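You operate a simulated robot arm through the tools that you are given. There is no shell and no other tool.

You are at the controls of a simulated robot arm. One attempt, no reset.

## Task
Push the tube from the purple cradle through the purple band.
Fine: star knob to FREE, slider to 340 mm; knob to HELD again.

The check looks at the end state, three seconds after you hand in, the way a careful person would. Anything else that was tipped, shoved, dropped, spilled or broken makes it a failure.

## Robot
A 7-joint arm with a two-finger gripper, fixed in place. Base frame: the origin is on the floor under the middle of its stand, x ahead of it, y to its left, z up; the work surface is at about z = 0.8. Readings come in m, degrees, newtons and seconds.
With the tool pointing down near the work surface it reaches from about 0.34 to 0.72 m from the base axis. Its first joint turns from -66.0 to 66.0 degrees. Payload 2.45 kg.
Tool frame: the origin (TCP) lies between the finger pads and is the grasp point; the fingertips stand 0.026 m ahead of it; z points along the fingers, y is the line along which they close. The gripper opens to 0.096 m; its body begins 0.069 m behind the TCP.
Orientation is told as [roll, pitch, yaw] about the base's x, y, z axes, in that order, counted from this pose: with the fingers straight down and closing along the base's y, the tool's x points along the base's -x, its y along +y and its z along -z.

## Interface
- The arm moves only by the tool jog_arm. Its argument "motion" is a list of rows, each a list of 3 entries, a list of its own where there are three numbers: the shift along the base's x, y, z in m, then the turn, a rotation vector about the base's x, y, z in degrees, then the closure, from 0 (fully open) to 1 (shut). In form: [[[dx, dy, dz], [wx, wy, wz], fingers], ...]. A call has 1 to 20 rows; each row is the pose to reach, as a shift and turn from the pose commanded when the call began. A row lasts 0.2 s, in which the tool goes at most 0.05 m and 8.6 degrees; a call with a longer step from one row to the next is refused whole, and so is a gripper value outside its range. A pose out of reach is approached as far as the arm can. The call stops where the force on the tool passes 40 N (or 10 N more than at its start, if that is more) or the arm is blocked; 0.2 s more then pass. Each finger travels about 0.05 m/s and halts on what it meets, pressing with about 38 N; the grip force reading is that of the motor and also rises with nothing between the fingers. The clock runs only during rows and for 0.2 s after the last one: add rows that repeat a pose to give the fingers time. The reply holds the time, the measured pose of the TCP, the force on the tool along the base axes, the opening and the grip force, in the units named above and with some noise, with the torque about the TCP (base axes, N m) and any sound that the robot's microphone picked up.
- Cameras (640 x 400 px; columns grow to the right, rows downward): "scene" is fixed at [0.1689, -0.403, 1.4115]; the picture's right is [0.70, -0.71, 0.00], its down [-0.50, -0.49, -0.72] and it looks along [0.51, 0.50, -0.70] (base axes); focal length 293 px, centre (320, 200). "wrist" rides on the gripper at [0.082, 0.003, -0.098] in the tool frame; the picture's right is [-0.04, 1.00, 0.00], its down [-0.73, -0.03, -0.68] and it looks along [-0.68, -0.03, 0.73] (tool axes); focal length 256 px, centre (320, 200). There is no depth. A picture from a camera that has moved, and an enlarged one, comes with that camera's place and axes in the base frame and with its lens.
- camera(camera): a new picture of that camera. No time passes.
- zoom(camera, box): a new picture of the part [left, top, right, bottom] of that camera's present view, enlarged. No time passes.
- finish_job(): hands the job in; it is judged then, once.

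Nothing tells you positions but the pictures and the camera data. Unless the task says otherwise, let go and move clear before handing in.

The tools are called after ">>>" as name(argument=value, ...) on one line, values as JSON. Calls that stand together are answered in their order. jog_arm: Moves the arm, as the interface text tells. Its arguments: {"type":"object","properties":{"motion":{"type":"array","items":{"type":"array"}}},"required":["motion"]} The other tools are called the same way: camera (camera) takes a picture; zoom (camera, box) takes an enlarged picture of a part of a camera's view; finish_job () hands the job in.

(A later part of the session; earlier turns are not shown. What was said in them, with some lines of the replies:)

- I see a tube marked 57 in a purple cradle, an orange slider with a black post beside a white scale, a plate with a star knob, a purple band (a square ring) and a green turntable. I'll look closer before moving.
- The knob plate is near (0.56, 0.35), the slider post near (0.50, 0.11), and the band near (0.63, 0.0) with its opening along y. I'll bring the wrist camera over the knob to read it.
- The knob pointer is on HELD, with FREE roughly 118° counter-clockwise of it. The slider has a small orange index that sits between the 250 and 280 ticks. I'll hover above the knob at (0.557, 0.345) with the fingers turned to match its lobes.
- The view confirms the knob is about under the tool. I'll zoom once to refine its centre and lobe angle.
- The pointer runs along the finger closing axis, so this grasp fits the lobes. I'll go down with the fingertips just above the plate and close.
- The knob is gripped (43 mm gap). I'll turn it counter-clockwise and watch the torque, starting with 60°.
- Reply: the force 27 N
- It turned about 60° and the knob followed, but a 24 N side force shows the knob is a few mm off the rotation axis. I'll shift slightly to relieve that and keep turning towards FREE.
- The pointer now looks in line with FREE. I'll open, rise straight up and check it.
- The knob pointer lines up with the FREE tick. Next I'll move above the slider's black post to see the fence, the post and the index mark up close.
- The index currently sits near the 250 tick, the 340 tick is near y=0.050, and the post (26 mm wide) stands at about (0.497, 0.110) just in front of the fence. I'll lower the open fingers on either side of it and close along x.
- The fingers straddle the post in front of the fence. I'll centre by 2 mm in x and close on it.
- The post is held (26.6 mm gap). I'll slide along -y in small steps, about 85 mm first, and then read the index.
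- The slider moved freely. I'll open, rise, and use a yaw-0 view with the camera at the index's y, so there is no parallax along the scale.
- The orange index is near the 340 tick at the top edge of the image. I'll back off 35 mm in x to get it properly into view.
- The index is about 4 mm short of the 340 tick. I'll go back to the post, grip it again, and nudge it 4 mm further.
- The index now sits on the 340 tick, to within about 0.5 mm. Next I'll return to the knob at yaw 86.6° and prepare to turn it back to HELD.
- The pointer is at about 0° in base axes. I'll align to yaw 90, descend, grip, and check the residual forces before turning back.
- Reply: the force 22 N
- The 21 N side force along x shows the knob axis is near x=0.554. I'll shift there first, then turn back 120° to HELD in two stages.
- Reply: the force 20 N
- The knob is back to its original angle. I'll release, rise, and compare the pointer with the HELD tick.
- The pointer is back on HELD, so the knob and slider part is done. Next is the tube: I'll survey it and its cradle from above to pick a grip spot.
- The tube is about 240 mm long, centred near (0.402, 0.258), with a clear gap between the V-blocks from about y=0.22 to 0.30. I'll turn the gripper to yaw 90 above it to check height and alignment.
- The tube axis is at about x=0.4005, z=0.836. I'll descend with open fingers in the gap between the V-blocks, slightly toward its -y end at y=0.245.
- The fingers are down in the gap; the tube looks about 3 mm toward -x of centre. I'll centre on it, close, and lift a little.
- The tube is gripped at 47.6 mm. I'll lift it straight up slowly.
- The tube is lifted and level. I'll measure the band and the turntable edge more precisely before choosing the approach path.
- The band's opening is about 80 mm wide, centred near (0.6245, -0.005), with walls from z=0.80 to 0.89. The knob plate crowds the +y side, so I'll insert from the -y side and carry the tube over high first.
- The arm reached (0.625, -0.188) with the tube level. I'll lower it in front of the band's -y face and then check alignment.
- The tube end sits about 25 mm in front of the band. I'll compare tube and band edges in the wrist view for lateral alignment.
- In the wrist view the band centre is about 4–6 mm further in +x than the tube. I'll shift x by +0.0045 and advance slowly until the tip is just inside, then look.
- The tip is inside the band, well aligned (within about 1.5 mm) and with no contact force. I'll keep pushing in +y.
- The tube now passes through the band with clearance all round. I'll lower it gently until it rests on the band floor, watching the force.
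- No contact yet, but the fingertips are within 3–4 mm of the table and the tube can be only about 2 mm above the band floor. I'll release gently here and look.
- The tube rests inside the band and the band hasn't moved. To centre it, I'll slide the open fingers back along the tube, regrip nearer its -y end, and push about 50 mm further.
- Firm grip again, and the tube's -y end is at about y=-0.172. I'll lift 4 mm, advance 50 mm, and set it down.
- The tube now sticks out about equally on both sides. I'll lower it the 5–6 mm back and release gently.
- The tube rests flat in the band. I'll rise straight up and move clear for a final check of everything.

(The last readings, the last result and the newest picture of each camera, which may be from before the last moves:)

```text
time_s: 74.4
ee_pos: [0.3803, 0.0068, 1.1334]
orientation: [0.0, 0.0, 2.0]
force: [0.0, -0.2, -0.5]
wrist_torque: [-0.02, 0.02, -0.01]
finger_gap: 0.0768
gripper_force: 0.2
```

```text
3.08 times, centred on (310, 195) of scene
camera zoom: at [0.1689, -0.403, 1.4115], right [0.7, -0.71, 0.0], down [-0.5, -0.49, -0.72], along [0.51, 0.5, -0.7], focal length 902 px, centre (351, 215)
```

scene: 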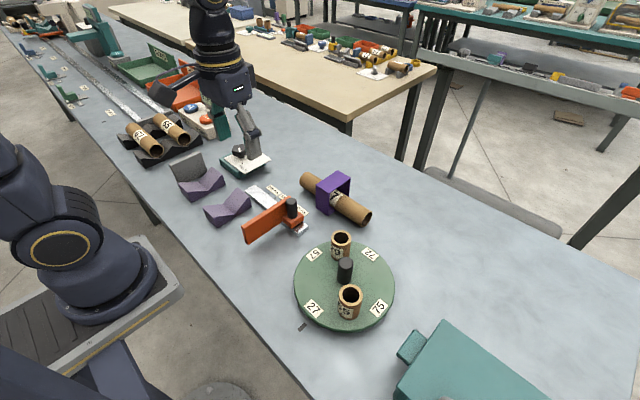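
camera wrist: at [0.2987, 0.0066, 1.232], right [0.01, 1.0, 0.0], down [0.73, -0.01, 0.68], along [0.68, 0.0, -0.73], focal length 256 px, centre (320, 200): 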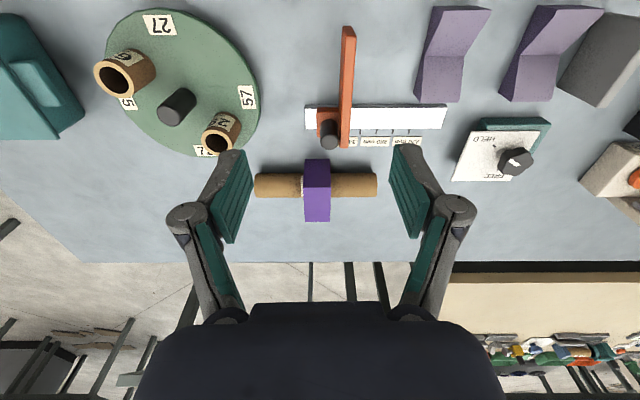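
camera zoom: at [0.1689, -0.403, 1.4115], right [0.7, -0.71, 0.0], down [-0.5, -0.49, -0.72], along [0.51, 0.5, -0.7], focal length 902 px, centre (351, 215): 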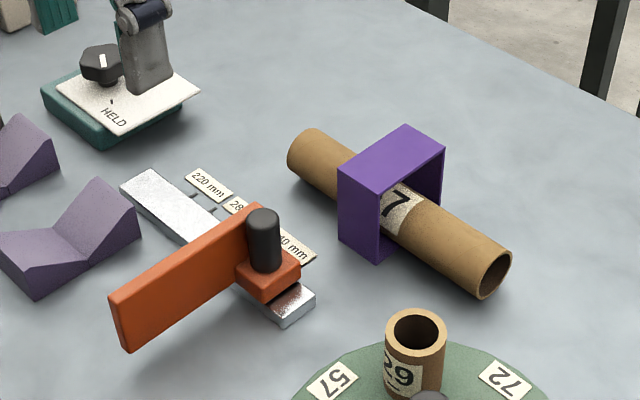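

Everything looks in place. I'll do a last close check of the band position, the slider index and the knob before handing in.

>>> zoom(camera="scene", box=[300, 160, 370, 225])

>>> zoom(camera="wrist", box=[230, 90, 450, 230])

>>> zoom(camera="wrist", box=[430, 100, 570, 200])

```text
6.15 times, centred on (335, 192) of scene
camera zoom: at [0.1689, -0.403, 1.4115], right [0.7, -0.71, 0.0], down [-0.5, -0.49, -0.72], along [0.51, 0.5, -0.7], focal length 1803 px, centre (228, 246)
```

zoom: 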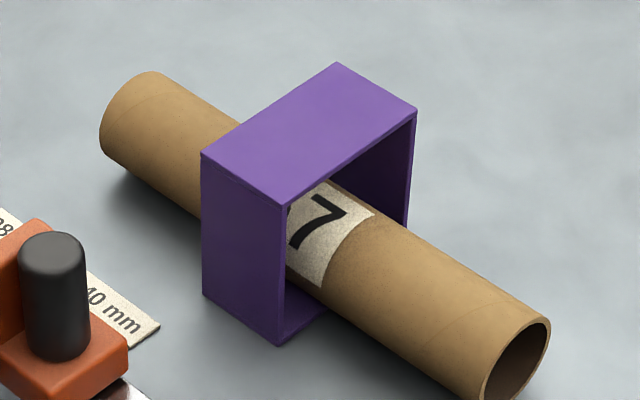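

```text
2.86 times, centred on (340, 160) of wrist
camera zoom: at [0.2987, 0.0066, 1.232], right [0.01, 1.0, 0.0], down [0.73, -0.01, 0.68], along [0.68, 0.0, -0.73], focal length 731 px, centre (263, 314)
```

zoom: 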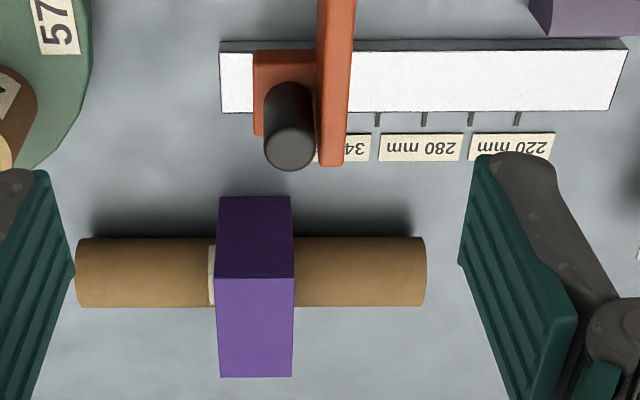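

```text
4.00 times, centred on (500, 150) of wrist
camera zoom: at [0.2987, 0.0066, 1.232], right [0.01, 1.0, 0.0], down [0.73, -0.01, 0.68], along [0.68, 0.0, -0.73], focal length 1024 px, centre (-400, 400)
```

zoom: 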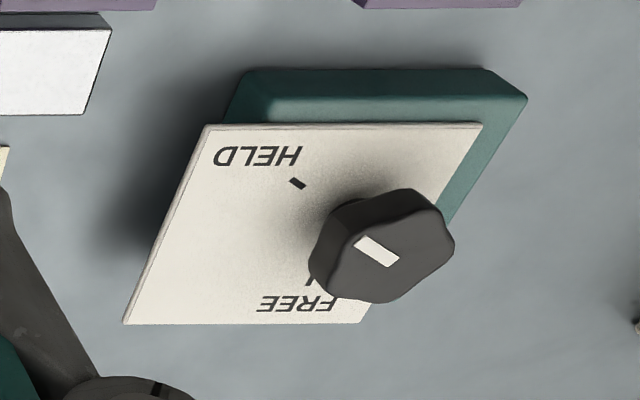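

The band hasn't moved, the tube passes through it and sticks out on both sides, the slider is still at 340, and the knob points to HELD. The gripper is open and clear, so I'm handing in.

>>> finish_job()

```text
The job is handed in.
```

The tube from the purple cradle is now through the purple band, sticking out about equally on both sides, and I've handed the job in. No result from the check has come back yet.

- **Knob and slider:** I turned the star knob to FREE and moved the slider until its index sat on the 340 mm tick, to within about 0.5 mm. I then turned the knob back, and its pointer lines up with HELD.
- **Tube and band:** I pushed the tube in from the side away from the knob plate, because that plate crowds the other side. I took "through" to mean threaded through the band and left there, not passed out the far side. The band did not move.
- **Everything else:** I saw nothing tipped, shoved or dropped in the last pictures. The gripper is open and clear of the parts.
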